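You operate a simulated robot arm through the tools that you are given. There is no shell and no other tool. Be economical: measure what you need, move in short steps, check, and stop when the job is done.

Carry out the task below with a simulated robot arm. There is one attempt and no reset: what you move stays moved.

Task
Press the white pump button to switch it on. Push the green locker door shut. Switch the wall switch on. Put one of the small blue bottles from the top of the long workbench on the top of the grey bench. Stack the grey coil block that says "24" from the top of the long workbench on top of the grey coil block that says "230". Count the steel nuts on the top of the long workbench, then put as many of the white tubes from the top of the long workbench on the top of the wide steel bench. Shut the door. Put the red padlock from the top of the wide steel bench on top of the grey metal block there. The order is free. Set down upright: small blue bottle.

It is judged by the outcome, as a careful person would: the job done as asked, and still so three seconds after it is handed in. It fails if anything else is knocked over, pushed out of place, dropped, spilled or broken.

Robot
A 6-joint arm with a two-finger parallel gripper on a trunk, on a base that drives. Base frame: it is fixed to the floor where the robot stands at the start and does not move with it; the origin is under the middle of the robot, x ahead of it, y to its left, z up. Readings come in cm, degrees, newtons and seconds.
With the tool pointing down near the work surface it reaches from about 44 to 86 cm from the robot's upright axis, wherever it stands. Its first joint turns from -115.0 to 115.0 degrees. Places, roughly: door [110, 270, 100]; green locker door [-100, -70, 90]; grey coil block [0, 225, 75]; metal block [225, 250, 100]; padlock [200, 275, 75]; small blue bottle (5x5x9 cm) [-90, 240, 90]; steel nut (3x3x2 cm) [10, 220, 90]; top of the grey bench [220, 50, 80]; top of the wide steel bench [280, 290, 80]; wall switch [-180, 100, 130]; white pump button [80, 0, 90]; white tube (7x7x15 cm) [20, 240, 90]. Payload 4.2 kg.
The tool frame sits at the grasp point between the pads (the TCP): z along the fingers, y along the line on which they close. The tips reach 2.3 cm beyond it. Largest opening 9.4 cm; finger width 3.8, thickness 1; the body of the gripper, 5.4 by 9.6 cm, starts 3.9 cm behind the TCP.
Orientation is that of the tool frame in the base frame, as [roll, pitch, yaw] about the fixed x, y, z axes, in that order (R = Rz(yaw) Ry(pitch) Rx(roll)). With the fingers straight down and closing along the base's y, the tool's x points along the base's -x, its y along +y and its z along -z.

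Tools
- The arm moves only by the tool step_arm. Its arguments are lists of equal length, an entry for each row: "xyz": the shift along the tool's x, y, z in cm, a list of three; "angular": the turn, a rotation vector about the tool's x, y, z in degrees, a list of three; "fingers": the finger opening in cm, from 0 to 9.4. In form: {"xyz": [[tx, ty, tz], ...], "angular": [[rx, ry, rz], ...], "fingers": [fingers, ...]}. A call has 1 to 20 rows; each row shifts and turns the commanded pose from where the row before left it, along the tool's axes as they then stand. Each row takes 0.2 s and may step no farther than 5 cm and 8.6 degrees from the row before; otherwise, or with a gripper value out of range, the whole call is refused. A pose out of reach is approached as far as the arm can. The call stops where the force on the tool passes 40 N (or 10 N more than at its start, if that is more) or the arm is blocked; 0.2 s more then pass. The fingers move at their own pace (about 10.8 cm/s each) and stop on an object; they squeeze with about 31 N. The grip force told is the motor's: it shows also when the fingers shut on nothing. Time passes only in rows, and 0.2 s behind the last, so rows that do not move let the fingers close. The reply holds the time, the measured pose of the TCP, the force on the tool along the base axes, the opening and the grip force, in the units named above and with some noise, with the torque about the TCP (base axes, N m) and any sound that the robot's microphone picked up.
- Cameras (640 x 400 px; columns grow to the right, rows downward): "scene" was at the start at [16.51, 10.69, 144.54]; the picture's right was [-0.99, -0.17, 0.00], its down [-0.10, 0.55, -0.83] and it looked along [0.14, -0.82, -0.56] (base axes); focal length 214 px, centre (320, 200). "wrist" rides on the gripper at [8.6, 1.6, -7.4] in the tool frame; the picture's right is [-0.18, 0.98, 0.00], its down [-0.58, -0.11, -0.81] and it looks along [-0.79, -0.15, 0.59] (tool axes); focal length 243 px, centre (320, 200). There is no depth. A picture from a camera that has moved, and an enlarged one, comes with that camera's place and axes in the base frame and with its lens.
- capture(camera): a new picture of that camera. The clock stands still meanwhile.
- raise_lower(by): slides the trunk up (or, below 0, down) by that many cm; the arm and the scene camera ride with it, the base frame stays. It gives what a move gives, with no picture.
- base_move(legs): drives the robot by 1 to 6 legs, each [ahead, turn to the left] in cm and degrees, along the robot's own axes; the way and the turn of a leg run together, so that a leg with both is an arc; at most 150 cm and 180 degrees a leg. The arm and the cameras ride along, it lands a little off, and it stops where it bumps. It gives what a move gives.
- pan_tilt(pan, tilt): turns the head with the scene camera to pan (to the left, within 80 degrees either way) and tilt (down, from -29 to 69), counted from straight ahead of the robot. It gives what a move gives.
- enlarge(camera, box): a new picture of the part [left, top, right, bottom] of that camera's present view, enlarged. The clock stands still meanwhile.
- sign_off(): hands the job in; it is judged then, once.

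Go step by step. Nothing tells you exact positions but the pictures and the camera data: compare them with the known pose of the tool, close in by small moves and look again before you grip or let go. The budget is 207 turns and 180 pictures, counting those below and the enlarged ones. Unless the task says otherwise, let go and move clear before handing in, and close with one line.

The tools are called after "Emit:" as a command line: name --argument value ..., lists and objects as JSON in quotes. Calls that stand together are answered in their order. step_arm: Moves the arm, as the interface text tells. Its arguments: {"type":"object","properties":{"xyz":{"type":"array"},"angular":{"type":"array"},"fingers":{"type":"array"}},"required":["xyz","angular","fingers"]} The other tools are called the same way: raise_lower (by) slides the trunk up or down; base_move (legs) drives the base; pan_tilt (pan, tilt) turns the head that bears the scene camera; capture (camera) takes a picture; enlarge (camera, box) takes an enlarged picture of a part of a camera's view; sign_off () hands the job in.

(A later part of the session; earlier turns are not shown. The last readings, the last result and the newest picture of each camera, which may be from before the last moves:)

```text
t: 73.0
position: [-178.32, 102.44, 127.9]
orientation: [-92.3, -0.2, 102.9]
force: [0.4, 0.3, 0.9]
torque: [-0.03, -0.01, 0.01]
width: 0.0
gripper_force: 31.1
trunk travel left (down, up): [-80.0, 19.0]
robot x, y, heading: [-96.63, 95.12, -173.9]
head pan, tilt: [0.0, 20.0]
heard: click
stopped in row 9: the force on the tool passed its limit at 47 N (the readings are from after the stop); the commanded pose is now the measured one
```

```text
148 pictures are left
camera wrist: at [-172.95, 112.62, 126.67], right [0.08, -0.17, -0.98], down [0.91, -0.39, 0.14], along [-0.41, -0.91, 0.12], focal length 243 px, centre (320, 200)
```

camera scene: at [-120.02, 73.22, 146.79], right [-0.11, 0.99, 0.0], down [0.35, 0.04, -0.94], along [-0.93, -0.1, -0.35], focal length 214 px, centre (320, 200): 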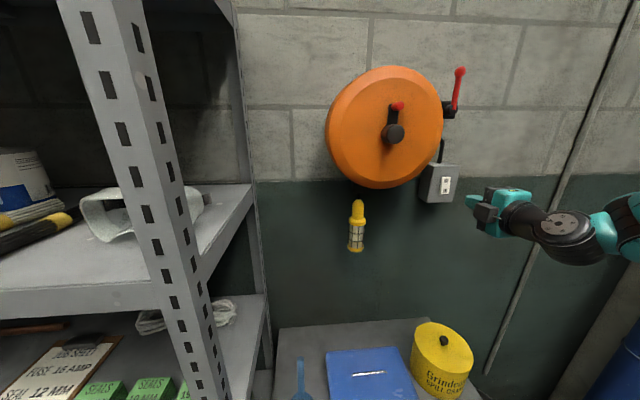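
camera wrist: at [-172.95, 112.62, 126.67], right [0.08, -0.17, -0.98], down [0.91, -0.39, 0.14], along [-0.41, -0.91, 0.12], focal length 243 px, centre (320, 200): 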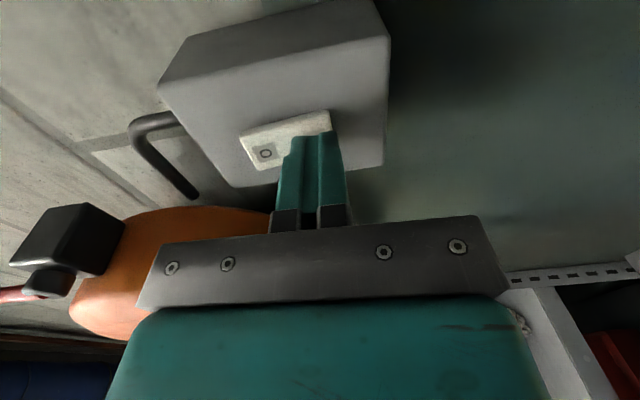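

It clicked. I'll back off and check the rocker.

Emit:
step_arm --xyz '[[0, 0, -3], [0, 0, -4], [0, 0, -4], [0, 0, -4], [0, 0, -4]]' --angular '[[0, 0, 0], [0, 0, 0], [0, 0, 0], [0, 0, 0], [0, 0, 0]]' --fingers '[0, 0, 0, 0, 0]'

Emit:
enlarge --camera "wrist" --box '[220, 0, 400, 120]'

Emit:
enlarge --camera "scene" --box '[400, 140, 490, 220]'

```text
t: 74.2
position: [-161.75, 107.08, 129.49]
orientation: [-92.4, -0.2, 103.0]
force: [0.0, -0.1, 0.0]
torque: [-0.03, 0.02, -0.02]
width: 0.01
gripper_force: 31.5
out of reach, approached as far as the arm can: row 5
trunk travel left (down, up): [-80.0, 19.0]
robot x, y, heading: [-96.3, 95.56, -173.7]
head pan, tilt: [0.0, 20.0]
```

```text
3.33 times, centred on (310, 60) of wrist
camera zoom: at [-156.34, 117.29, 128.21], right [0.08, -0.17, -0.98], down [0.91, -0.39, 0.14], along [-0.41, -0.91, 0.12], focal length 809 px, centre (353, 667)
```

zoom: 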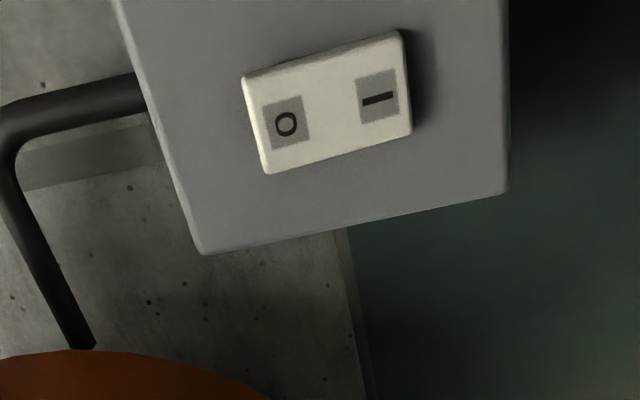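

```text
5.00 times, centred on (445, 180) of scene
camera zoom: at [-120.06, 73.26, 146.79], right [-0.11, 0.99, 0.0], down [0.35, 0.04, -0.94], along [-0.93, -0.1, -0.35], focal length 1072 px, centre (-305, 300)
```

zoom: 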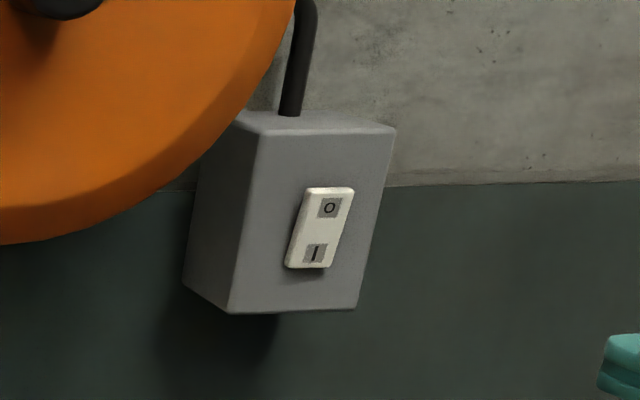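

The rocker's lower half (I) is now recessed, so it's on. I'll turn to the long workbench and survey it.

Emit:
base_move --legs '[[-8, 0], [0, -96]]'

Emit:
pan_tilt --pan -15 --tilt 25

Emit:
capture --camera "scene"

```text
t: 79.3
position: [-69.37, 159.28, 129.52]
orientation: [-92.4, -0.3, 6.0]
force: [-0.1, -1.1, -0.4]
torque: [-0.01, -0.01, -0.03]
width: 0.0
gripper_force: 31.3
trunk travel left (down, up): [-80.0, 19.0]
robot x, y, heading: [-88.43, 96.48, 89.3]
head pan, tilt: [0.0, 20.0]
```

```text
t: 80.1
position: [-69.31, 159.93, 129.24]
orientation: [-92.5, -0.3, 6.0]
force: [0.2, 0.3, 0.6]
torque: [-0.02, 0.02, 0.0]
width: 0.0
gripper_force: 31.2
trunk travel left (down, up): [-80.0, 19.0]
robot x, y, heading: [-88.72, 96.07, 89.0]
head pan, tilt: [-15.0, 25.0]
```

```text
145 pictures are left
camera scene: at [-105.65, 119.59, 146.33], right [0.96, -0.27, 0.0], down [-0.11, -0.4, -0.91], along [0.25, 0.88, -0.42], focal length 214 px, centre (320, 200)
```

scene: 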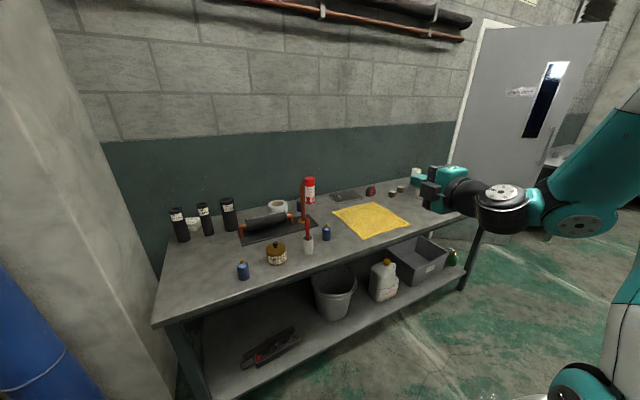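

The bench is in view. I'll zoom in for detail.

Emit:
enlarge --camera "scene" --box '[150, 160, 410, 320]'

Emit:
step_arm --xyz '[[0, 0, 0], [0, 0, 0], [0, 0, 0], [0, 0, 0], [0, 0, 0], [0, 0, 0], [0, 0, 0], [0, 0, 0], [0, 0, 0], [0, 0, 0], [0, 0, 0]]' --angular '[[0, 0, 8.2], [0, 0, 8.2], [0, 0, 8.2], [0, 0, 8.2], [0, 0, 8.2], [0, 0, 8.2], [0, 0, 8.2], [0, 0, 8.2], [0, 0, 8.2], [0, 0, 8.2], [0, 0, 8.2]]' --fingers '[0, 0, 0, 0, 0, 0, 0, 0, 0, 0, 0]'

Emit:
step_arm --xyz '[[0, 0, 0], [0, 0, 0], [0, 0, 0], [0, 0, 0], [0, 0, 0], [0, 0, 0], [0, 0, 0], [0, 0, 0], [0, 0, 0], [0, 0, 0], [0, 0, 0]]' --angular '[[0, 8, 0], [0, 8, 0], [0, 8, 0], [0, 8, 0], [0, 8, 0], [0, 8, 0], [0, 8, 0], [0, 8, 0], [0, 8, 0], [0, 8, 0], [0, 7, 0]]' --fingers '[9.4, 9.4, 9.4, 9.4, 9.4, 9.4, 9.4, 9.4, 9.4, 9.4, 9.4]'

```text
2.46 times, centred on (280, 240) of scene
camera zoom: at [-105.65, 119.59, 146.33], right [0.96, -0.27, 0.0], down [-0.11, -0.4, -0.91], along [0.25, 0.88, -0.42], focal length 528 px, centre (418, 102)
```

zoom: 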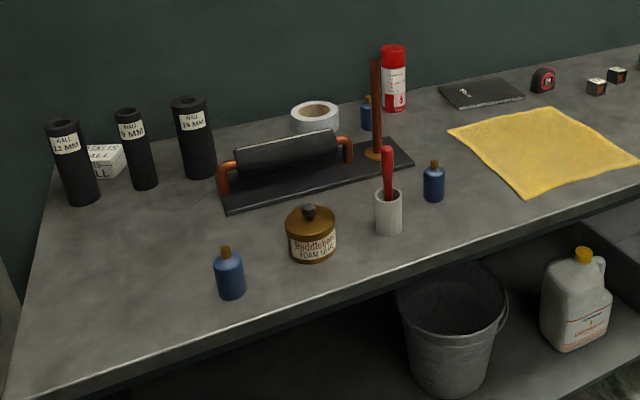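

```text
t: 82.5
position: [-69.25, 159.91, 129.1]
orientation: [177.1, 87.4, -86.8]
force: [0.4, 0.8, 0.3]
torque: [0.03, 0.0, 0.03]
width: 0.0
gripper_force: 31.4
trunk travel left (down, up): [-80.0, 19.0]
robot x, y, heading: [-88.56, 95.92, 89.3]
head pan, tilt: [-15.0, 25.0]
```

```text
t: 84.9
position: [-69.61, 160.16, 129.13]
orientation: [-179.7, 0.3, -83.9]
force: [0.3, -0.2, 0.3]
torque: [0.01, -0.01, -0.02]
width: 9.41
gripper_force: 0.2
trunk travel left (down, up): [-80.0, 19.0]
robot x, y, heading: [-88.4, 96.26, 89.1]
head pan, tilt: [-15.0, 25.0]
```

There are three small blue bottles at this end. Now I'll drive along the bench to survey its right end, with the coils, nuts and tubes.

Emit:
base_move --legs '[[0, -95], [95, 0], [0, 85]]'

Emit:
pan_tilt --pan 5 --tilt 30

Emit:
capture --camera "scene"

```text
t: 93.3
position: [53.71, 60.89, 128.83]
orientation: [179.9, 0.0, 177.7]
force: [0.4, 0.1, 0.4]
torque: [-0.03, 0.02, 0.01]
width: 9.4
gripper_force: 0.1
trunk travel left (down, up): [-80.0, 19.0]
robot x, y, heading: [-5.57, 93.85, -17.9]
head pan, tilt: [-15.0, 25.0]
stopped in leg 2: the robot was blocked; the commanded pose is now the measured one
```

```text
t: 94.2
position: [53.68, 60.81, 128.88]
orientation: [179.8, 0.2, 177.6]
force: [0.4, 0.0, -1.5]
torque: [-0.03, 0.01, -0.04]
width: 9.39
gripper_force: 0.0
trunk travel left (down, up): [-80.0, 19.0]
robot x, y, heading: [-5.46, 94.09, -17.8]
head pan, tilt: [5.0, 30.0]
```

```text
143 pictures are left
camera scene: at [23.18, 105.81, 145.18], right [-0.22, -0.98, 0.0], down [-0.49, 0.11, -0.87], along [0.85, -0.19, -0.5], focal length 214 px, centre (320, 200)
```

scene: 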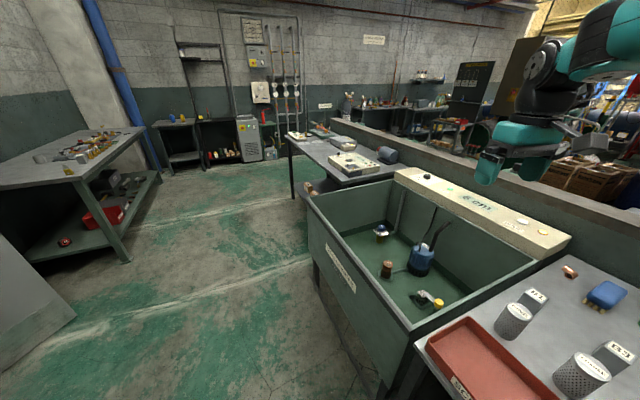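

I bumped the table corner slightly. I'll back off and turn to face the workbench.

Emit:
base_move --legs '[[-15, 0], [0, 95]]'

Emit:
pan_tilt --pan 0 --tilt 30

Emit:
capture --camera "scene"

Emit:
pan_tilt --pan -78 --tilt 40

Emit:
capture --camera "scene"

```text
t: 99.6
position: [7.33, 160.62, 128.85]
orientation: [179.9, 0.2, -87.4]
force: [-0.3, 0.1, -0.4]
torque: [0.02, -0.03, 0.01]
width: 9.41
gripper_force: 0.1
trunk travel left (down, up): [-80.0, 19.0]
robot x, y, heading: [-20.33, 98.32, 77.5]
head pan, tilt: [5.0, 30.0]
```

```text
t: 100.2
position: [7.23, 160.65, 128.81]
orientation: [179.8, 0.1, -87.4]
force: [-0.3, -0.7, -0.3]
torque: [0.01, -0.02, 0.03]
width: 9.41
gripper_force: 0.0
trunk travel left (down, up): [-80.0, 19.0]
robot x, y, heading: [-20.45, 98.04, 77.5]
head pan, tilt: [0.0, 30.0]
```

```text
142 pictures are left
camera scene: at [-34.36, 126.31, 145.18], right [0.98, -0.22, 0.0], down [-0.11, -0.49, -0.87], along [0.19, 0.85, -0.5], focal length 214 px, centre (320, 200)
```

scene: 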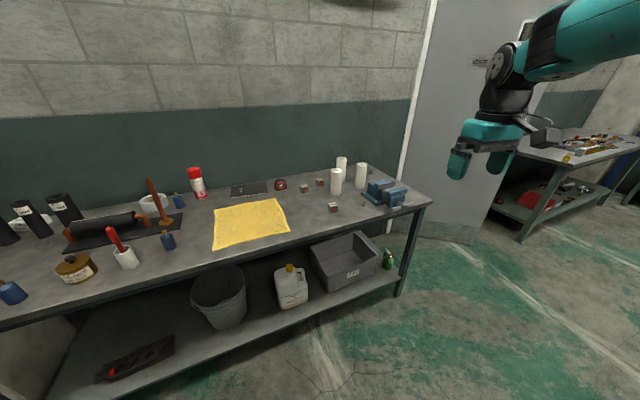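

```text
t: 101.7
position: [7.33, 160.6, 128.81]
orientation: [180.0, 0.2, -87.4]
force: [-0.4, -0.2, -0.3]
torque: [0.01, 0.0, 0.0]
width: 9.42
gripper_force: 0.1
trunk travel left (down, up): [-80.0, 19.0]
robot x, y, heading: [-20.32, 98.65, 77.4]
head pan, tilt: [-78.0, 40.0]
```

```text
141 pictures are left
camera scene: at [-27.82, 117.41, 143.65], right [-0.01, -1.0, 0.0], down [-0.64, 0.01, -0.77], along [0.77, -0.01, -0.64], focal length 214 px, centre (320, 200)
```

scene: 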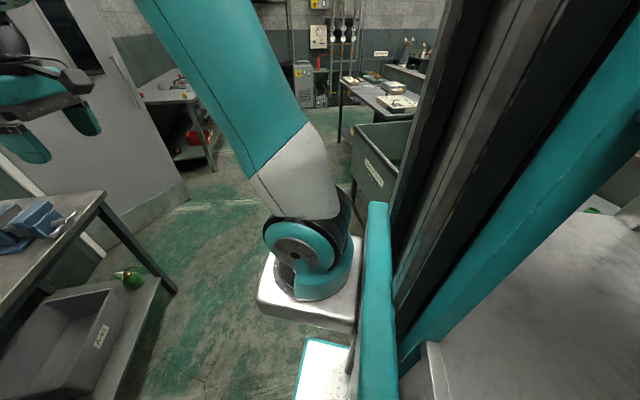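

I'll zoom in on the right end of the bench.

Emit:
pan_tilt --pan -20 --tilt 30

Emit:
enlarge --camera "scene" --box '[120, 120, 320, 245]'

Emit:
capture --camera "scene"

```text
t: 103.0
position: [7.31, 160.61, 128.82]
orientation: [179.9, 0.2, -87.3]
force: [-0.1, -0.6, -0.2]
torque: [0.01, 0.02, -0.01]
width: 9.41
gripper_force: 0.0
trunk travel left (down, up): [-80.0, 19.0]
robot x, y, heading: [-20.2, 98.34, 77.5]
head pan, tilt: [-20.0, 30.0]
```

```text
3.20 times, centred on (220, 182) of scene
camera zoom: at [-31.45, 125.1, 145.18], right [0.84, -0.54, 0.0], down [-0.27, -0.42, -0.87], along [0.47, 0.73, -0.5], focal length 686 px, centre (640, 256)
```

zoom: 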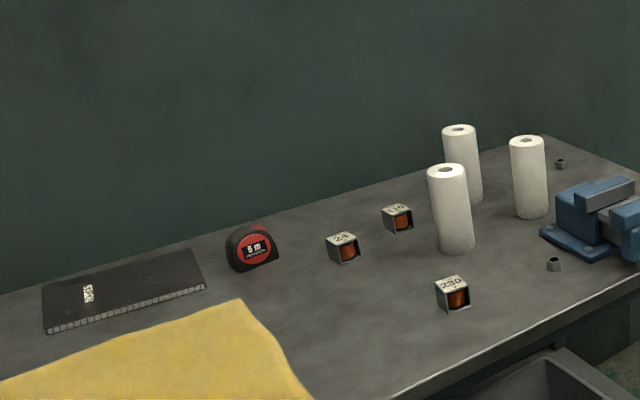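

```text
139 pictures are left
camera scene: at [-31.45, 125.1, 145.18], right [0.84, -0.54, 0.0], down [-0.27, -0.42, -0.87], along [0.47, 0.73, -0.5], focal length 214 px, centre (320, 200)
```

scene: 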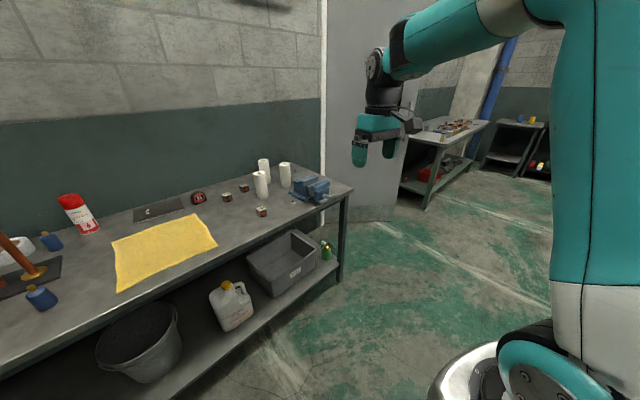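

The coil blocks 24, 110 and 230, three tubes and two nuts are visible so far. The bench top is at z ≈ 83 and is rotated about 11°. I'll drive up to the coils.

Emit:
base_move --legs '[[38, 0], [0, 23], [26, 0]]'

Emit:
pan_tilt --pan -15 --tilt 40

Emit:
capture --camera "scene"

Emit:
capture --camera "wrist"

```text
t: 108.1
position: [-15.79, 229.76, 128.78]
orientation: [179.9, 0.1, -64.5]
force: [0.3, 0.2, 0.0]
torque: [0.01, 0.01, -0.01]
width: 9.4
gripper_force: 0.0
trunk travel left (down, up): [-80.0, 19.0]
robot x, y, heading: [-16.92, 161.87, 100.4]
head pan, tilt: [-20.0, 30.0]
```

```text
t: 108.8
position: [-15.82, 229.74, 128.84]
orientation: [179.9, 0.2, -64.5]
force: [0.9, 1.2, 0.4]
torque: [-0.01, 0.01, 0.01]
width: 9.41
gripper_force: 0.1
trunk travel left (down, up): [-80.0, 19.0]
robot x, y, heading: [-17.34, 161.95, 100.3]
head pan, tilt: [-15.0, 40.0]
```

```text
138 pictures are left
camera scene: at [-38.43, 181.5, 143.65], right [1.0, -0.08, 0.0], down [-0.05, -0.64, -0.77], along [0.06, 0.76, -0.64], focal length 214 px, centre (320, 200)
```

scene: 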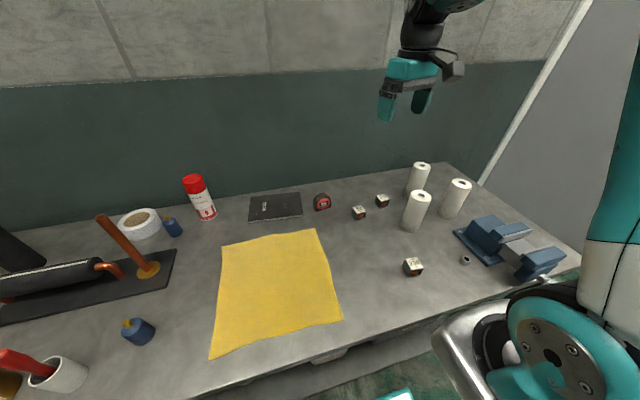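

```text
137 pictures are left
camera wrist: at [-13.51, 221.29, 136.24], right [-0.97, -0.26, 0.0], down [-0.15, 0.57, 0.81], along [-0.21, 0.78, -0.59], focal length 243 px, centre (320, 200)
```

wrist: 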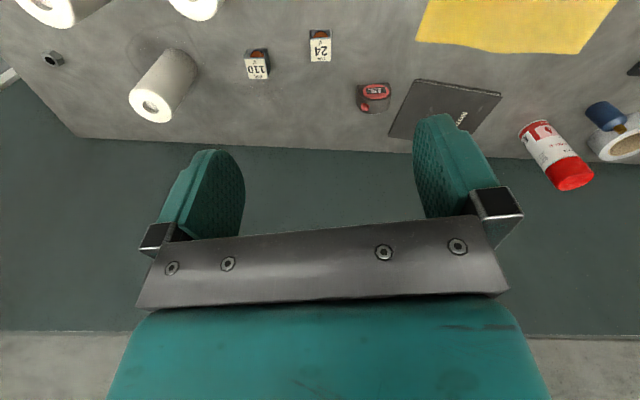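

Emit:
enlarge --camera "scene" --box '[335, 180, 435, 285]'

Emit:
enlarge --camera "wrist" --box '[240, 20, 400, 120]'

```text
3.81 times, centred on (385, 232) of scene
camera zoom: at [-38.43, 181.5, 143.65], right [1.0, -0.08, 0.0], down [-0.05, -0.64, -0.77], along [0.06, 0.76, -0.64], focal length 817 px, centre (72, 76)
```

zoom: 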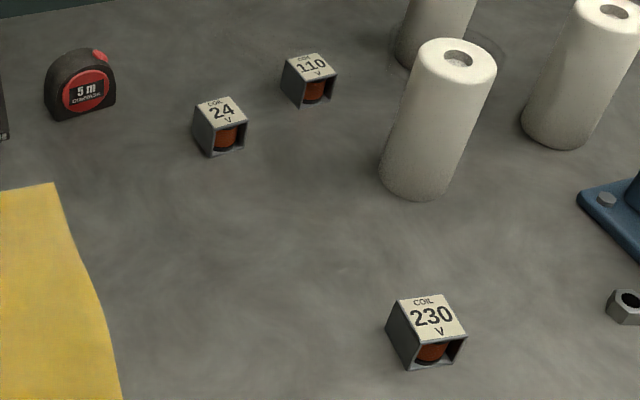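

```text
4.00 times, centred on (320, 70) of wrist
camera zoom: at [-13.51, 221.29, 136.24], right [-0.97, -0.26, 0.0], down [-0.15, 0.57, 0.81], along [-0.21, 0.78, -0.59], focal length 970 px, centre (320, 720)
```

zoom: 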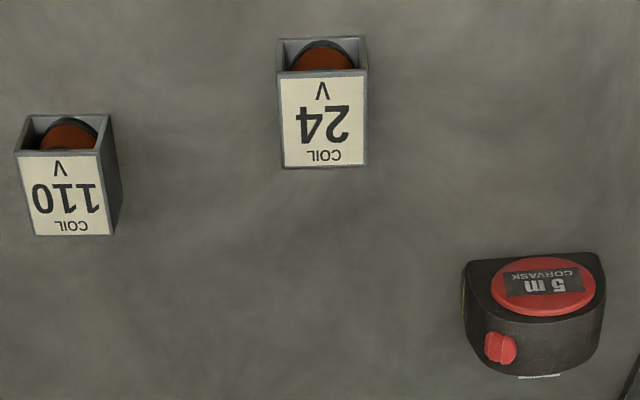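

The block faces are clear. I'll move above the "24" block and look with the wrist camera.

Emit:
step_arm --xyz '[[-2.8, -0.5, 4], [-2.8, -0.5, 4], [-2.8, -0.5, 4], [-2.8, -0.5, 4], [0, 0, 4], [0, 0, 0], [0, 0, 0]]' --angular '[[0, 0, 0], [0, 0, 0], [0, 0, 0], [0, 0, 0], [0, 0, 0], [0, 0, 6], [0, 0, 5]]' --fingers '[9.4, 9.4, 9.4, 9.4, 9.4, 7, 7]'

Emit:
capture --camera "wrist"

Emit:
capture --camera "scene"

```text
t: 110.4
position: [-18.67, 240.68, 108.75]
orientation: [179.8, 0.2, -75.4]
force: [-0.1, 0.3, -0.6]
torque: [0.01, 0.03, -0.03]
width: 7.01
gripper_force: 0.1
trunk travel left (down, up): [-80.0, 19.0]
robot x, y, heading: [-17.15, 161.64, 100.3]
head pan, tilt: [-15.0, 40.0]
```

```text
134 pictures are left
camera wrist: at [-18.29, 232.03, 116.24], right [-1.0, -0.07, 0.0], down [-0.04, 0.59, 0.81], along [-0.06, 0.81, -0.59], focal length 243 px, centre (320, 200)
```

wrist: 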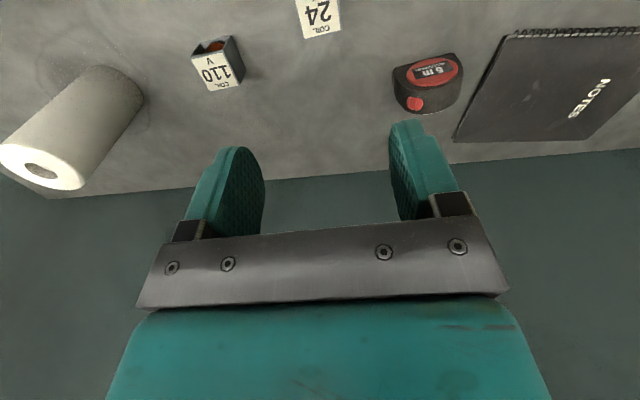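

```text
133 pictures are left
camera scene: at [-38.43, 181.51, 143.64], right [1.0, -0.08, 0.0], down [-0.05, -0.64, -0.77], along [0.06, 0.76, -0.64], focal length 214 px, centre (320, 200)
```

scene: 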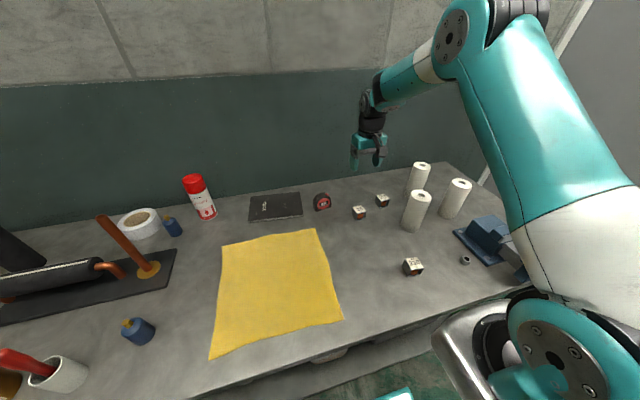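

The gripper is centred over the "24" block and aligned to about 15°. I'll descend around it.

Emit:
step_arm --xyz '[[0, 0, 5], [0, 0, 5], [0, 0, 4], [0, 0, 4], [0, 0, 2], [0, 0, 1]]' --angular '[[0, 0, 0], [0, 0, 0], [0, 0, 0], [0, 0, 0], [0, 0, 0], [0, 0, 0]]' --fingers '[7, 7, 7, 7, 7, 7]'

Emit:
enlarge --camera "scene" --box '[310, 150, 430, 250]'

Emit:
capture --camera "wrist"

```text
t: 111.8
position: [-19.03, 240.81, 87.82]
orientation: [179.9, 0.1, -75.4]
force: [0.3, 0.3, -0.5]
torque: [0.02, 0.01, 0.02]
width: 6.99
gripper_force: 0.1
trunk travel left (down, up): [-80.0, 19.0]
robot x, y, heading: [-16.97, 161.35, 100.7]
head pan, tilt: [-15.0, 40.0]
```

```text
4.00 times, centred on (370, 200) of scene
camera zoom: at [-38.43, 181.49, 143.65], right [1.0, -0.08, 0.0], down [-0.05, -0.64, -0.77], along [0.06, 0.76, -0.64], focal length 858 px, centre (120, 200)
```

zoom: 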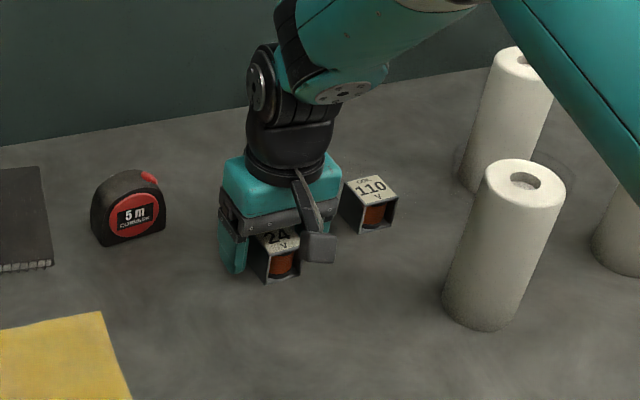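

```text
131 pictures are left
camera wrist: at [-18.35, 231.99, 95.28], right [-1.0, -0.07, 0.0], down [-0.04, 0.59, 0.81], along [-0.06, 0.81, -0.59], focal length 243 px, centre (320, 200)
```

wrist: 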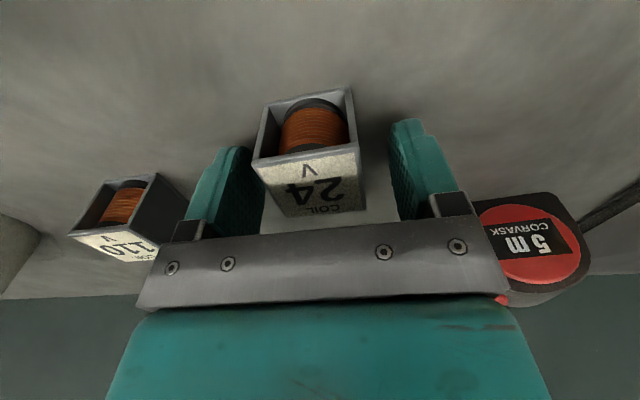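

The block is centred between the pads. I'll go down slightly and grip.

Emit:
step_arm --xyz '[[0, 0, 0.8], [0, 0, 0.6], [0, 0, 0], [0, 0, 0], [0, 0, 0], [0, 0, 0]]' --angular '[[0, 0, 0], [0, 0, 0], [0, 0, 0], [0, 0, 0], [0, 0, 0], [0, 0, 0]]' --fingers '[7, 7, 3, 3, 3, 3]'

Emit:
capture --camera "wrist"

```text
t: 112.4
position: [-18.85, 240.75, 87.28]
orientation: [-180.0, 0.2, -75.6]
force: [0.9, -14.5, 24.5]
torque: [-0.61, -0.86, -0.6]
width: 6.92
gripper_force: 0.1
trunk travel left (down, up): [-80.0, 19.0]
robot x, y, heading: [-17.11, 161.81, 100.5]
head pan, tilt: [-15.0, 40.0]
stopped in row 2: the force on the tool passed its limit at 49 N (the readings are from after the stop); the commanded pose is now the measured one
```

```text
130 pictures are left
camera wrist: at [-18.32, 232.04, 94.72], right [-1.0, -0.07, 0.0], down [-0.04, 0.59, 0.81], along [-0.05, 0.81, -0.59], focal length 243 px, centre (320, 200)
```

wrist: 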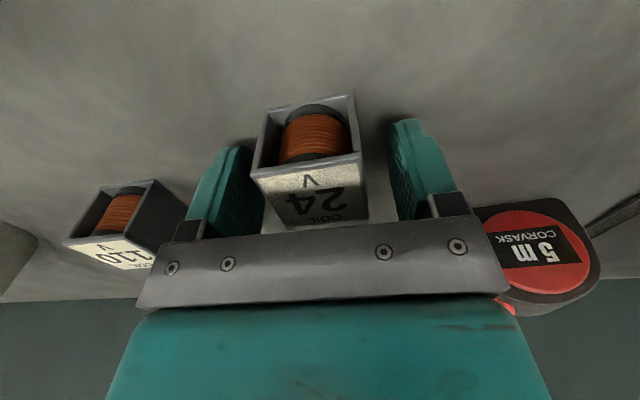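

The fingertips touched the bench, so its top is at about z = 84.8. I'll lift 1 cm and grip.

Emit:
step_arm --xyz '[[0, 0, -1.2], [0, 0, 0], [0, 0, 0], [0, 0, 0], [0, 0, 0]]' --angular '[[0, 0, 0], [0, 0, 0], [0, 0, 0], [0, 0, 0], [0, 0, 0]]' --fingers '[6, 4.5, 3, 2.5, 2.5]'

Emit:
capture --camera "wrist"

```text
t: 113.6
position: [-18.86, 241.04, 88.2]
orientation: [179.9, 0.1, -75.6]
force: [0.0, -0.1, -1.0]
torque: [0.01, 0.0, -0.02]
width: 3.99
gripper_force: 31.0
trunk travel left (down, up): [-80.0, 19.0]
robot x, y, heading: [-17.02, 161.59, 100.0]
head pan, tilt: [-15.0, 40.0]
```

```text
129 pictures are left
camera wrist: at [-18.32, 232.17, 95.68], right [-1.0, -0.07, 0.0], down [-0.04, 0.59, 0.81], along [-0.06, 0.81, -0.59], focal length 243 px, centre (320, 200)
```

wrist: 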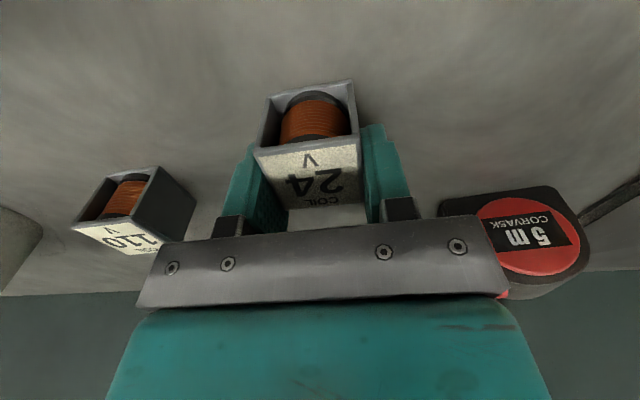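

Gripped at 4.0 cm wide. I'll lift and carry it over the "230" block.

Emit:
step_arm --xyz '[[0, 0, -3], [0, 0, -5], [0, 0, -5], [0, 0, -5], [4, -0.8, 0], [4, -0.8, 0], [4, -0.8, 0], [4, -0.8, 0], [4, -0.8, 0], [4, -0.8, 0], [0, 0, 0]]' --angular '[[0, 0, 0], [0, 0, 0], [0, 0, 0], [0, 0, 0], [0, 0, 0], [0, 0, 0], [0, 0, 0], [0, 0, 0], [0, 0, 0], [0, 0, 0], [0, 0, 0]]' --fingers '[2.5, 2.5, 2.5, 2.5, 2.5, 2.5, 2.5, 2.5, 2.5, 2.5, 2.5]'

Emit:
capture --camera "wrist"

Emit:
enlarge --camera "scene" --box '[350, 190, 470, 290]'

```text
t: 116.0
position: [-8.32, 218.42, 106.14]
orientation: [179.9, 0.1, -75.4]
force: [0.5, 0.3, -2.2]
torque: [-0.02, 0.0, -0.01]
width: 3.97
gripper_force: 31.0
trunk travel left (down, up): [-80.0, 19.0]
robot x, y, heading: [-16.52, 161.74, 100.4]
head pan, tilt: [-15.0, 40.0]
```

```text
128 pictures are left
camera wrist: at [-7.73, 209.84, 113.59], right [-1.0, -0.07, 0.0], down [-0.04, 0.59, 0.81], along [-0.06, 0.81, -0.59], focal length 243 px, centre (320, 200)
```

wrist: 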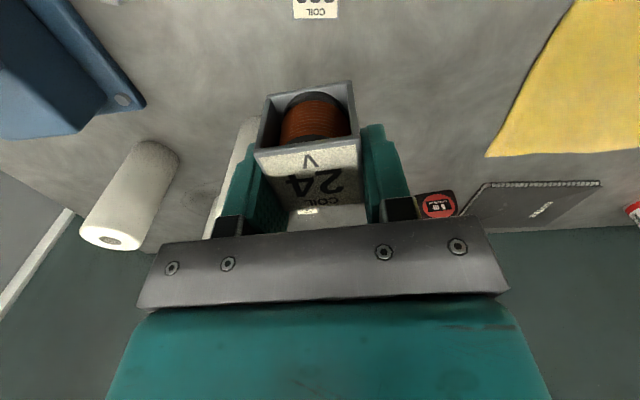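

```text
4.00 times, centred on (410, 240) of scene
camera zoom: at [-38.43, 181.51, 143.64], right [1.0, -0.08, 0.0], down [-0.05, -0.64, -0.77], along [0.06, 0.76, -0.64], focal length 858 px, centre (-40, 40)
```

zoom: 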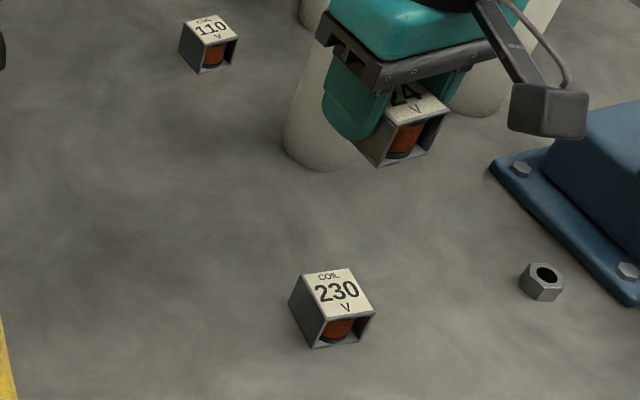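

The "230" block is at about (-7.8, 215.6), and the held block is at about (-8.1, 217.9). I'll shift over and start lowering.

Emit:
step_arm --xyz '[[2.3, 0.25, 0], [0, 0, 0], [0, 0, 4], [0, 0, 4], [0, 0, 2]]' --angular '[[0, 0, 0], [0, 0, 5], [0, 0, 0], [0, 0, 0], [0, 0, 0]]' --fingers '[2.5, 2.5, 2.5, 2.5, 2.5]'

Emit:
capture --camera "wrist"

Emit:
enlarge --camera "scene" --box '[360, 200, 470, 290]'

```text
t: 117.2
position: [-7.86, 216.48, 96.18]
orientation: [179.9, 0.3, -80.5]
force: [-0.9, -0.5, -1.1]
torque: [0.06, 0.01, 0.01]
width: 3.95
gripper_force: 31.4
trunk travel left (down, up): [-80.0, 19.0]
robot x, y, heading: [-16.69, 161.41, 100.4]
head pan, tilt: [-15.0, 40.0]
```

```text
126 pictures are left
camera wrist: at [-8.02, 207.71, 103.56], right [-1.0, 0.02, 0.0], down [0.01, 0.59, 0.81], along [0.01, 0.81, -0.59], focal length 243 px, centre (320, 200)
```

wrist: 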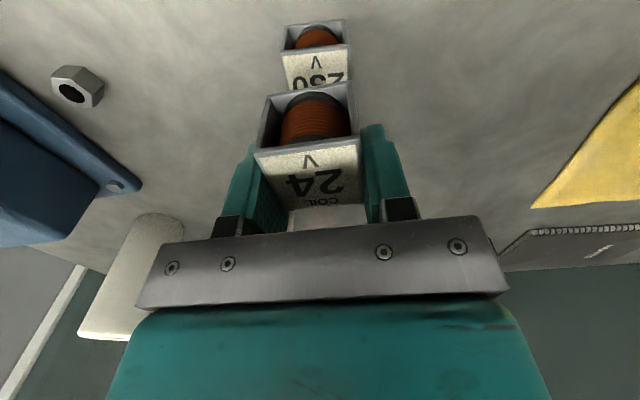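

```text
4.44 times, centred on (415, 245) of scene
camera zoom: at [-38.43, 181.46, 143.65], right [1.0, -0.08, 0.0], down [-0.05, -0.64, -0.77], along [0.06, 0.76, -0.64], focal length 953 px, centre (-102, 0)
```

zoom: 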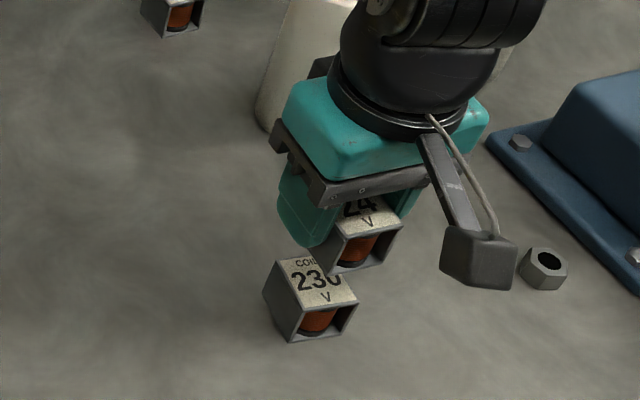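

The front edges align within about 0.2 cm, so I'll lower gently to contact.

Emit:
step_arm --xyz '[[0, 0, 2], [0, 0, 0.7], [0, 0, 0.4], [0, 0, 0.3], [0, 0, 0.3], [0, 0, 0.3]]' --angular '[[0, 0, 0], [0, 0, 0], [0, 0, 0], [0, 0, 0], [0, 0, 0], [0, 0, 0]]' --fingers '[2.5, 2.5, 2.5, 2.5, 2.5, 2.5]'

Emit:
enlarge --camera "scene" --box '[360, 200, 470, 290]'

```text
t: 118.6
position: [-7.91, 216.67, 92.24]
orientation: [179.8, 0.3, -80.4]
force: [-0.1, -0.1, 7.6]
torque: [-0.07, -0.09, -0.01]
width: 3.98
gripper_force: 30.6
trunk travel left (down, up): [-80.0, 19.0]
robot x, y, heading: [-17.12, 161.45, 100.4]
head pan, tilt: [-15.0, 40.0]
```

```text
4.44 times, centred on (415, 245) of scene
camera zoom: at [-38.44, 181.47, 143.67], right [1.0, -0.08, 0.0], down [-0.05, -0.64, -0.77], along [0.06, 0.76, -0.64], focal length 953 px, centre (-102, 0)
```

zoom: 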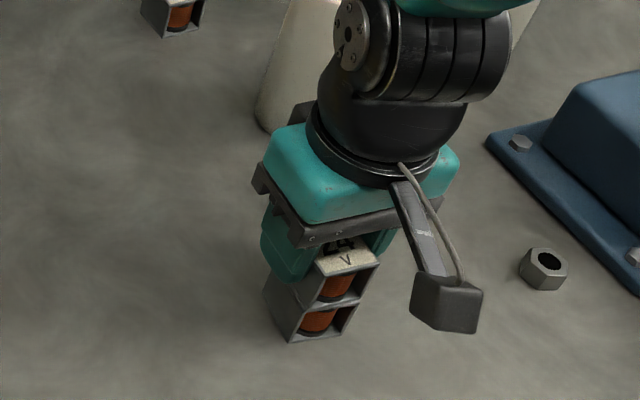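

It's resting on the block with light contact and good alignment. Releasing and lifting.

Emit:
step_arm --xyz '[[0, 0, 0], [0, 0, 0], [0, 0, 0], [0, 0, -2], [0, 0, -4], [0, 0, -5], [0, 0, -5]]' --angular '[[0, 0, 0], [0, 0, 0], [0, 0, 0], [0, 0, 0], [0, 0, 0], [0, 0, 0], [0, 0, 0]]' --fingers '[4.5, 5.5, 6.5, 6.5, 6.5, 6.5, 6.5]'

Emit:
enlarge --camera "scene" --box '[360, 140, 500, 290]'

Emit:
capture --camera "wrist"

```text
t: 120.2
position: [-8.07, 216.47, 108.07]
orientation: [179.9, 0.1, -80.6]
force: [-0.2, 0.9, 0.9]
torque: [-0.05, 0.01, 0.05]
width: 6.49
gripper_force: 0.0
trunk travel left (down, up): [-80.0, 19.0]
robot x, y, heading: [-16.72, 161.54, 100.8]
head pan, tilt: [-15.0, 40.0]
```

```text
2.67 times, centred on (430, 215) of scene
camera zoom: at [-38.42, 181.57, 143.63], right [1.0, -0.08, 0.0], down [-0.05, -0.64, -0.77], along [0.06, 0.76, -0.64], focal length 572 px, centre (27, 160)
```

zoom: 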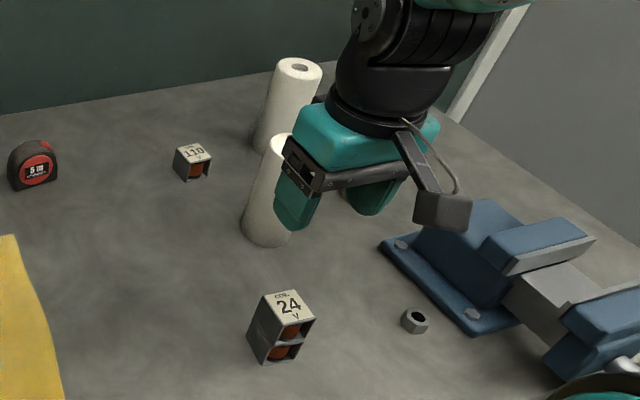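

```text
122 pictures are left
camera wrist: at [-8.25, 207.67, 115.48], right [-1.0, 0.02, 0.0], down [0.01, 0.59, 0.81], along [0.01, 0.81, -0.59], focal length 243 px, centre (320, 200)
```

wrist: 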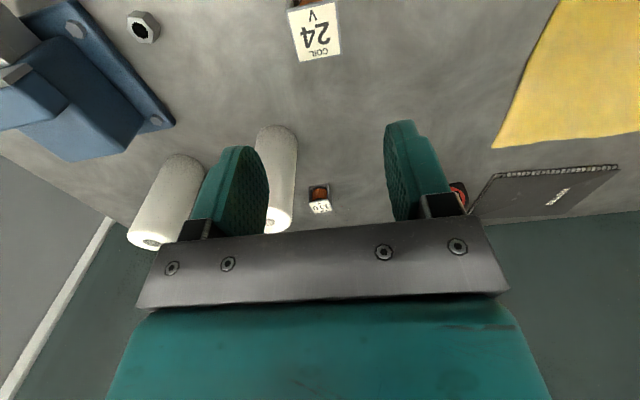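

Stacked cleanly. Now I'll check for other nuts, and look at the door and the wide steel bench from here.

Emit:
pan_tilt --pan -60 --tilt 25

Emit:
capture --camera "scene"

```text
t: 121.3
position: [-8.02, 216.29, 108.04]
orientation: [179.9, 0.2, -80.5]
force: [0.3, -0.1, -0.3]
torque: [0.0, 0.0, 0.02]
width: 6.52
gripper_force: 0.0
trunk travel left (down, up): [-80.0, 19.0]
robot x, y, heading: [-17.12, 161.76, 100.8]
head pan, tilt: [-60.0, 25.0]
```

```text
121 pictures are left
camera scene: at [-32.1, 179.0, 145.97], right [0.65, -0.76, 0.0], down [-0.32, -0.27, -0.91], along [0.69, 0.59, -0.42], focal length 214 px, centre (320, 200)
```

scene: 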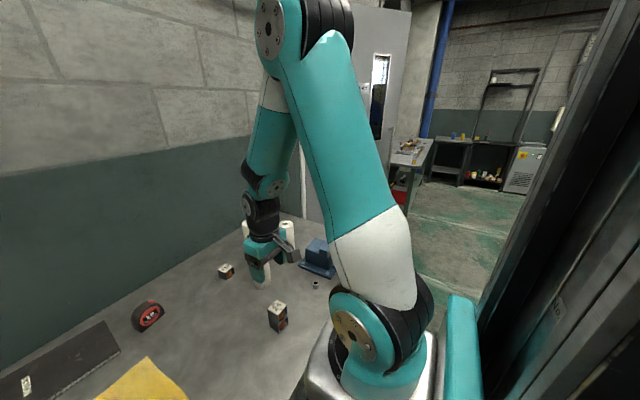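

Next I'll shut the door. I'll raise the arm, back away, then drive to stand in front of the door.

Emit:
step_arm --xyz '[[0, 0, -5], [0, 0, -5], [0, 0, -5], [0, 0, -5], [0, 0, 0]]' --angular '[[0, 0, 0], [0, 0, 0], [0, 0, 0], [0, 0, 0], [0, 0, 0]]' --fingers '[0, 0, 0, 0, 0]'

Emit:
base_move --legs '[[-22, 0], [0, -93], [115, 0], [0, 75]]'

Emit:
pan_tilt --pan 0 --tilt 25

Emit:
capture --camera "scene"

```text
t: 122.5
position: [-7.95, 216.42, 128.37]
orientation: [179.9, 0.3, -80.5]
force: [0.8, -1.2, -0.1]
torque: [-0.02, -0.03, -0.02]
width: 0.01
gripper_force: 30.9
trunk travel left (down, up): [-80.0, 19.0]
robot x, y, heading: [-17.03, 161.72, 100.4]
head pan, tilt: [-60.0, 25.0]
```

```text
t: 136.8
position: [125.98, 207.15, 128.29]
orientation: [179.9, 0.2, -97.9]
force: [-1.2, -0.5, -0.3]
torque: [0.03, 0.01, 0.02]
width: 0.0
gripper_force: 30.9
trunk travel left (down, up): [-80.0, 19.0]
robot x, y, heading: [100.84, 157.58, 82.6]
head pan, tilt: [-60.0, 25.0]
```

```text
t: 138.1
position: [125.99, 207.01, 128.41]
orientation: [179.9, 0.1, -97.8]
force: [0.2, 0.2, 0.2]
torque: [0.02, -0.01, 0.03]
width: 0.0
gripper_force: 30.8
trunk travel left (down, up): [-80.0, 19.0]
robot x, y, heading: [101.56, 157.7, 83.1]
head pan, tilt: [0.0, 25.0]
```

```text
120 pictures are left
camera scene: at [84.48, 184.06, 145.98], right [0.99, -0.12, 0.0], down [-0.05, -0.42, -0.91], along [0.11, 0.9, -0.42], focal length 214 px, centre (320, 200)
```

scene: 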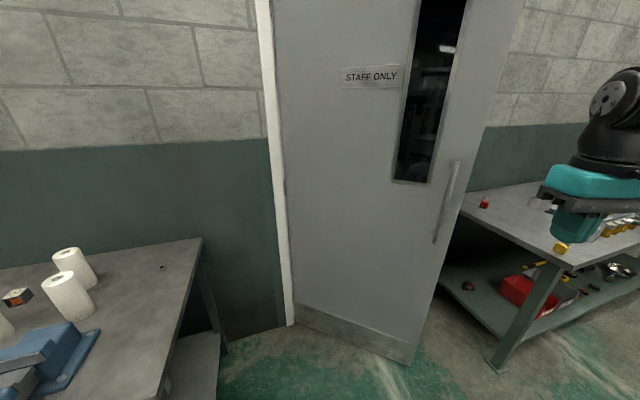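

The door runs from its hinge at (79,288) to its free edge at (149,253), and it needs pushing toward +y. I'll point the closed fingers at it.

Emit:
step_arm --xyz '[[-4, 0, 2], [-4, 0, 2], [-3, 0, 2], [0, 0, 0], [0, 0, 0], [0, 0, 0], [0, 0, 0], [0, 0, 0], [0, 0, 0], [0, 0, 0], [0, 0, 0], [0, 0, 0], [0, 0, 0], [0, 0, 0]]' --angular '[[0, 0, 0], [0, 0, 0], [0, 0, 0], [0, -8.2, 0], [0, -8.2, 0], [0, -8.2, 0], [0, -8.2, 0], [0, -8.2, 0], [0, -8.2, 0], [0, -8.2, 0], [0, -8.2, 0], [0, -8.2, 0], [0, -8.2, 0], [0, -8, 0]]' --fingers '[0, 0, 0, 0, 0, 0, 0, 0, 0, 0, 0, 0, 0, 0]'

Emit:
base_move --legs '[[28, 0]]'

Emit:
capture --camera "scene"

```text
t: 141.1
position: [128.35, 220.59, 125.06]
orientation: [166.1, 89.6, -111.9]
force: [0.7, 0.0, 0.5]
torque: [-0.03, 0.01, 0.04]
width: 0.0
gripper_force: 31.0
out of reach, approached as far as the arm can: row 12, 13, 14
trunk travel left (down, up): [-80.0, 19.0]
robot x, y, heading: [101.18, 157.56, 83.2]
head pan, tilt: [0.0, 25.0]
```

```text
t: 143.0
position: [131.55, 248.56, 125.13]
orientation: [168.9, 89.6, -109.0]
force: [0.3, -0.3, -0.1]
torque: [0.0, 0.0, -0.01]
width: 0.0
gripper_force: 31.0
trunk travel left (down, up): [-80.0, 19.0]
robot x, y, heading: [105.16, 185.3, 83.2]
head pan, tilt: [0.0, 25.0]
```

```text
119 pictures are left
camera scene: at [87.74, 211.82, 145.98], right [0.99, -0.12, 0.0], down [-0.05, -0.42, -0.91], along [0.11, 0.9, -0.42], focal length 214 px, centre (320, 200)
```

scene: 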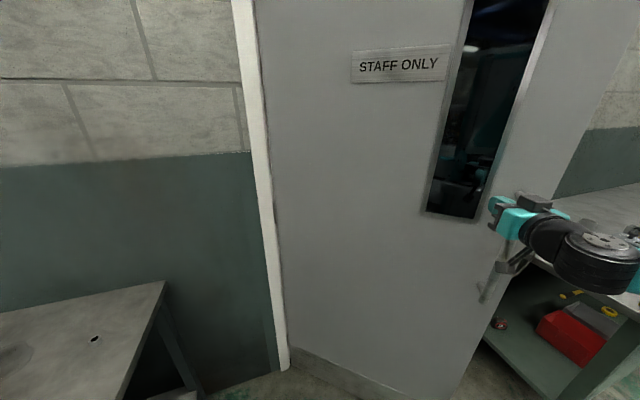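

At z = 125 the fingers would land on the window glass. I'll lower the trunk so I push on the panel below it.

Emit:
raise_lower --by -21

Emit:
base_move --legs '[[12, 0]]'

Emit:
capture --camera "scene"

```text
t: 145.2
position: [131.46, 248.26, 104.13]
orientation: [168.6, 89.6, -109.2]
force: [-0.4, -0.3, -0.6]
torque: [0.0, 0.02, -0.02]
width: 0.0
gripper_force: 31.2
trunk travel left (down, up): [-59.0, 40.0]
robot x, y, heading: [104.44, 185.23, 83.1]
head pan, tilt: [0.0, 25.0]
```

```text
t: 146.5
position: [132.91, 260.68, 104.1]
orientation: [168.6, 89.6, -109.0]
force: [0.9, 0.4, 0.2]
torque: [0.01, 0.01, 0.01]
width: 0.0
gripper_force: 30.7
trunk travel left (down, up): [-59.0, 40.0]
robot x, y, heading: [105.66, 197.45, 82.9]
head pan, tilt: [0.0, 25.0]
```

```text
118 pictures are left
camera scene: at [89.18, 224.08, 124.98], right [0.99, -0.12, 0.0], down [-0.05, -0.42, -0.91], along [0.11, 0.9, -0.42], focal length 214 px, centre (320, 200)
```

scene: 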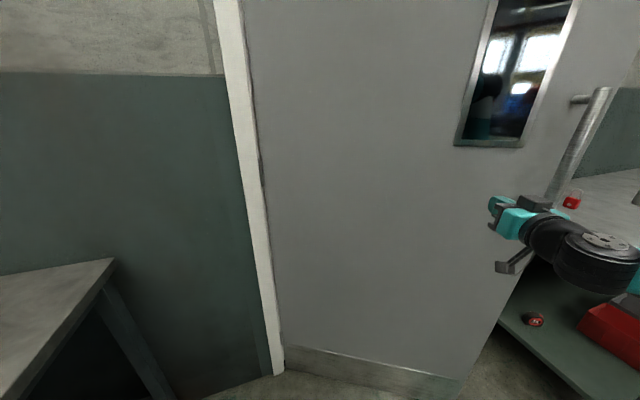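

Emit:
base_move --legs '[[18, 2]]'

Emit:
capture --camera "scene"

```text
t: 148.0
position: [132.56, 279.62, 104.15]
orientation: [168.7, 89.6, -107.1]
force: [0.3, 0.2, 0.1]
torque: [-0.01, -0.01, -0.01]
width: 0.01
gripper_force: 30.7
trunk travel left (down, up): [-59.0, 40.0]
robot x, y, heading: [107.69, 215.48, 85.1]
head pan, tilt: [0.0, 25.0]
```

```text
117 pictures are left
camera scene: at [90.11, 241.44, 124.98], right [1.0, -0.08, 0.0], down [-0.04, -0.42, -0.91], along [0.08, 0.9, -0.42], focal length 214 px, centre (320, 200)
```

scene: 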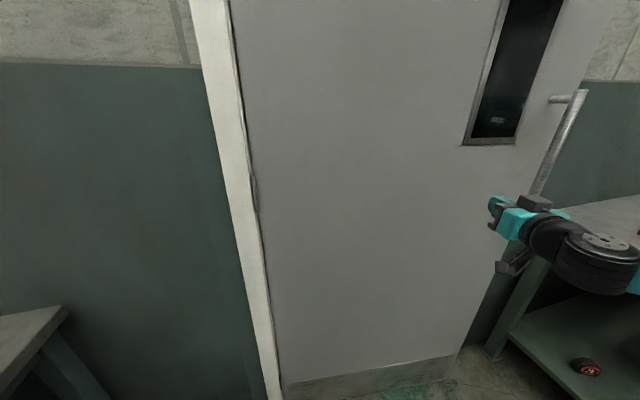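

Emit:
base_move --legs '[[11, 2]]'

Emit:
step_arm --xyz '[[0, 0, 1], [0, 0, 1], [0, 0, 1], [0, 0, 1], [0, 0, 1], [0, 0, 1], [0, 0, 1], [0, 0, 1], [0, 0, 1], [0, 0, 1]]' --angular '[[0, 0, 0], [0, 0, 0], [0, 0, 0], [0, 0, 0], [0, 0, 0], [0, 0, 0], [0, 0, 0], [0, 0, 0], [0, 0, 0], [0, 0, 0]]' --fingers '[0, 0, 0, 0, 0, 0, 0, 0, 0, 0]'

Emit:
capture --camera "scene"

```text
t: 149.2
position: [130.99, 291.5, 104.14]
orientation: [168.4, 89.6, -105.4]
force: [0.2, 0.3, -0.2]
torque: [0.02, 0.01, -0.01]
width: 0.0
gripper_force: 30.9
trunk travel left (down, up): [-59.0, 40.0]
robot x, y, heading: [108.49, 226.59, 87.6]
head pan, tilt: [0.0, 25.0]
```

```text
t: 150.6
position: [131.13, 296.92, 104.04]
orientation: [153.2, 89.2, -120.5]
force: [-4.0, -32.3, 7.3]
torque: [0.68, 0.03, 0.4]
width: 0.0
gripper_force: 31.0
trunk travel left (down, up): [-59.0, 40.0]
robot x, y, heading: [108.67, 226.69, 87.0]
head pan, tilt: [0.0, 25.0]
stopped in row 7: the force on the tool passed its limit at 64 N (the readings are from after the stop); the commanded pose is now the measured one
```

```text
116 pictures are left
camera scene: at [89.9, 251.78, 125.03], right [1.0, -0.05, 0.0], down [-0.02, -0.42, -0.91], along [0.04, 0.91, -0.42], focal length 214 px, centre (320, 200)
```

scene: 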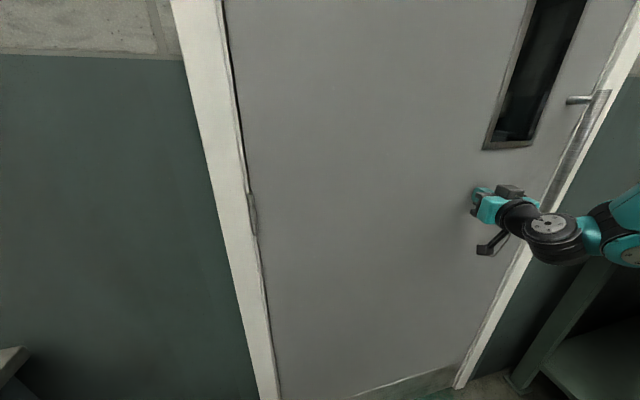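

The door hit a hard stop and looks flush in its frame. I'll back away and verify.

Emit:
base_move --legs '[[-30, 0]]'

Emit:
pan_tilt --pan -25 --tilt 20

Emit:
capture --camera "scene"

```text
t: 152.7
position: [130.1, 267.29, 103.98]
orientation: [163.3, 89.1, -110.5]
force: [-0.6, 0.6, 0.8]
torque: [-0.03, -0.02, -0.01]
width: 0.02
gripper_force: 31.0
trunk travel left (down, up): [-59.0, 40.0]
robot x, y, heading: [106.97, 196.92, 87.1]
head pan, tilt: [0.0, 25.0]
```

```text
t: 153.6
position: [130.03, 267.18, 104.0]
orientation: [163.5, 89.2, -110.5]
force: [-0.2, 0.1, 0.1]
torque: [0.01, -0.01, -0.02]
width: 0.03
gripper_force: 30.8
trunk travel left (down, up): [-59.0, 40.0]
robot x, y, heading: [107.44, 197.16, 87.3]
head pan, tilt: [-25.0, 20.0]
```

```text
115 pictures are left
camera scene: at [92.43, 221.21, 125.78], right [0.88, -0.47, 0.0], down [-0.16, -0.3, -0.94], along [0.44, 0.83, -0.34], focal length 214 px, centre (320, 200)
```

scene: 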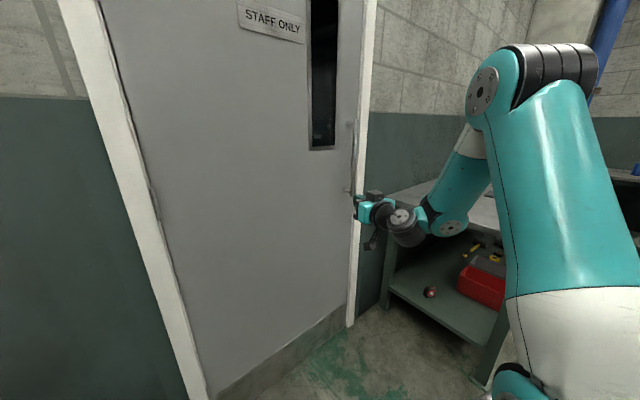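

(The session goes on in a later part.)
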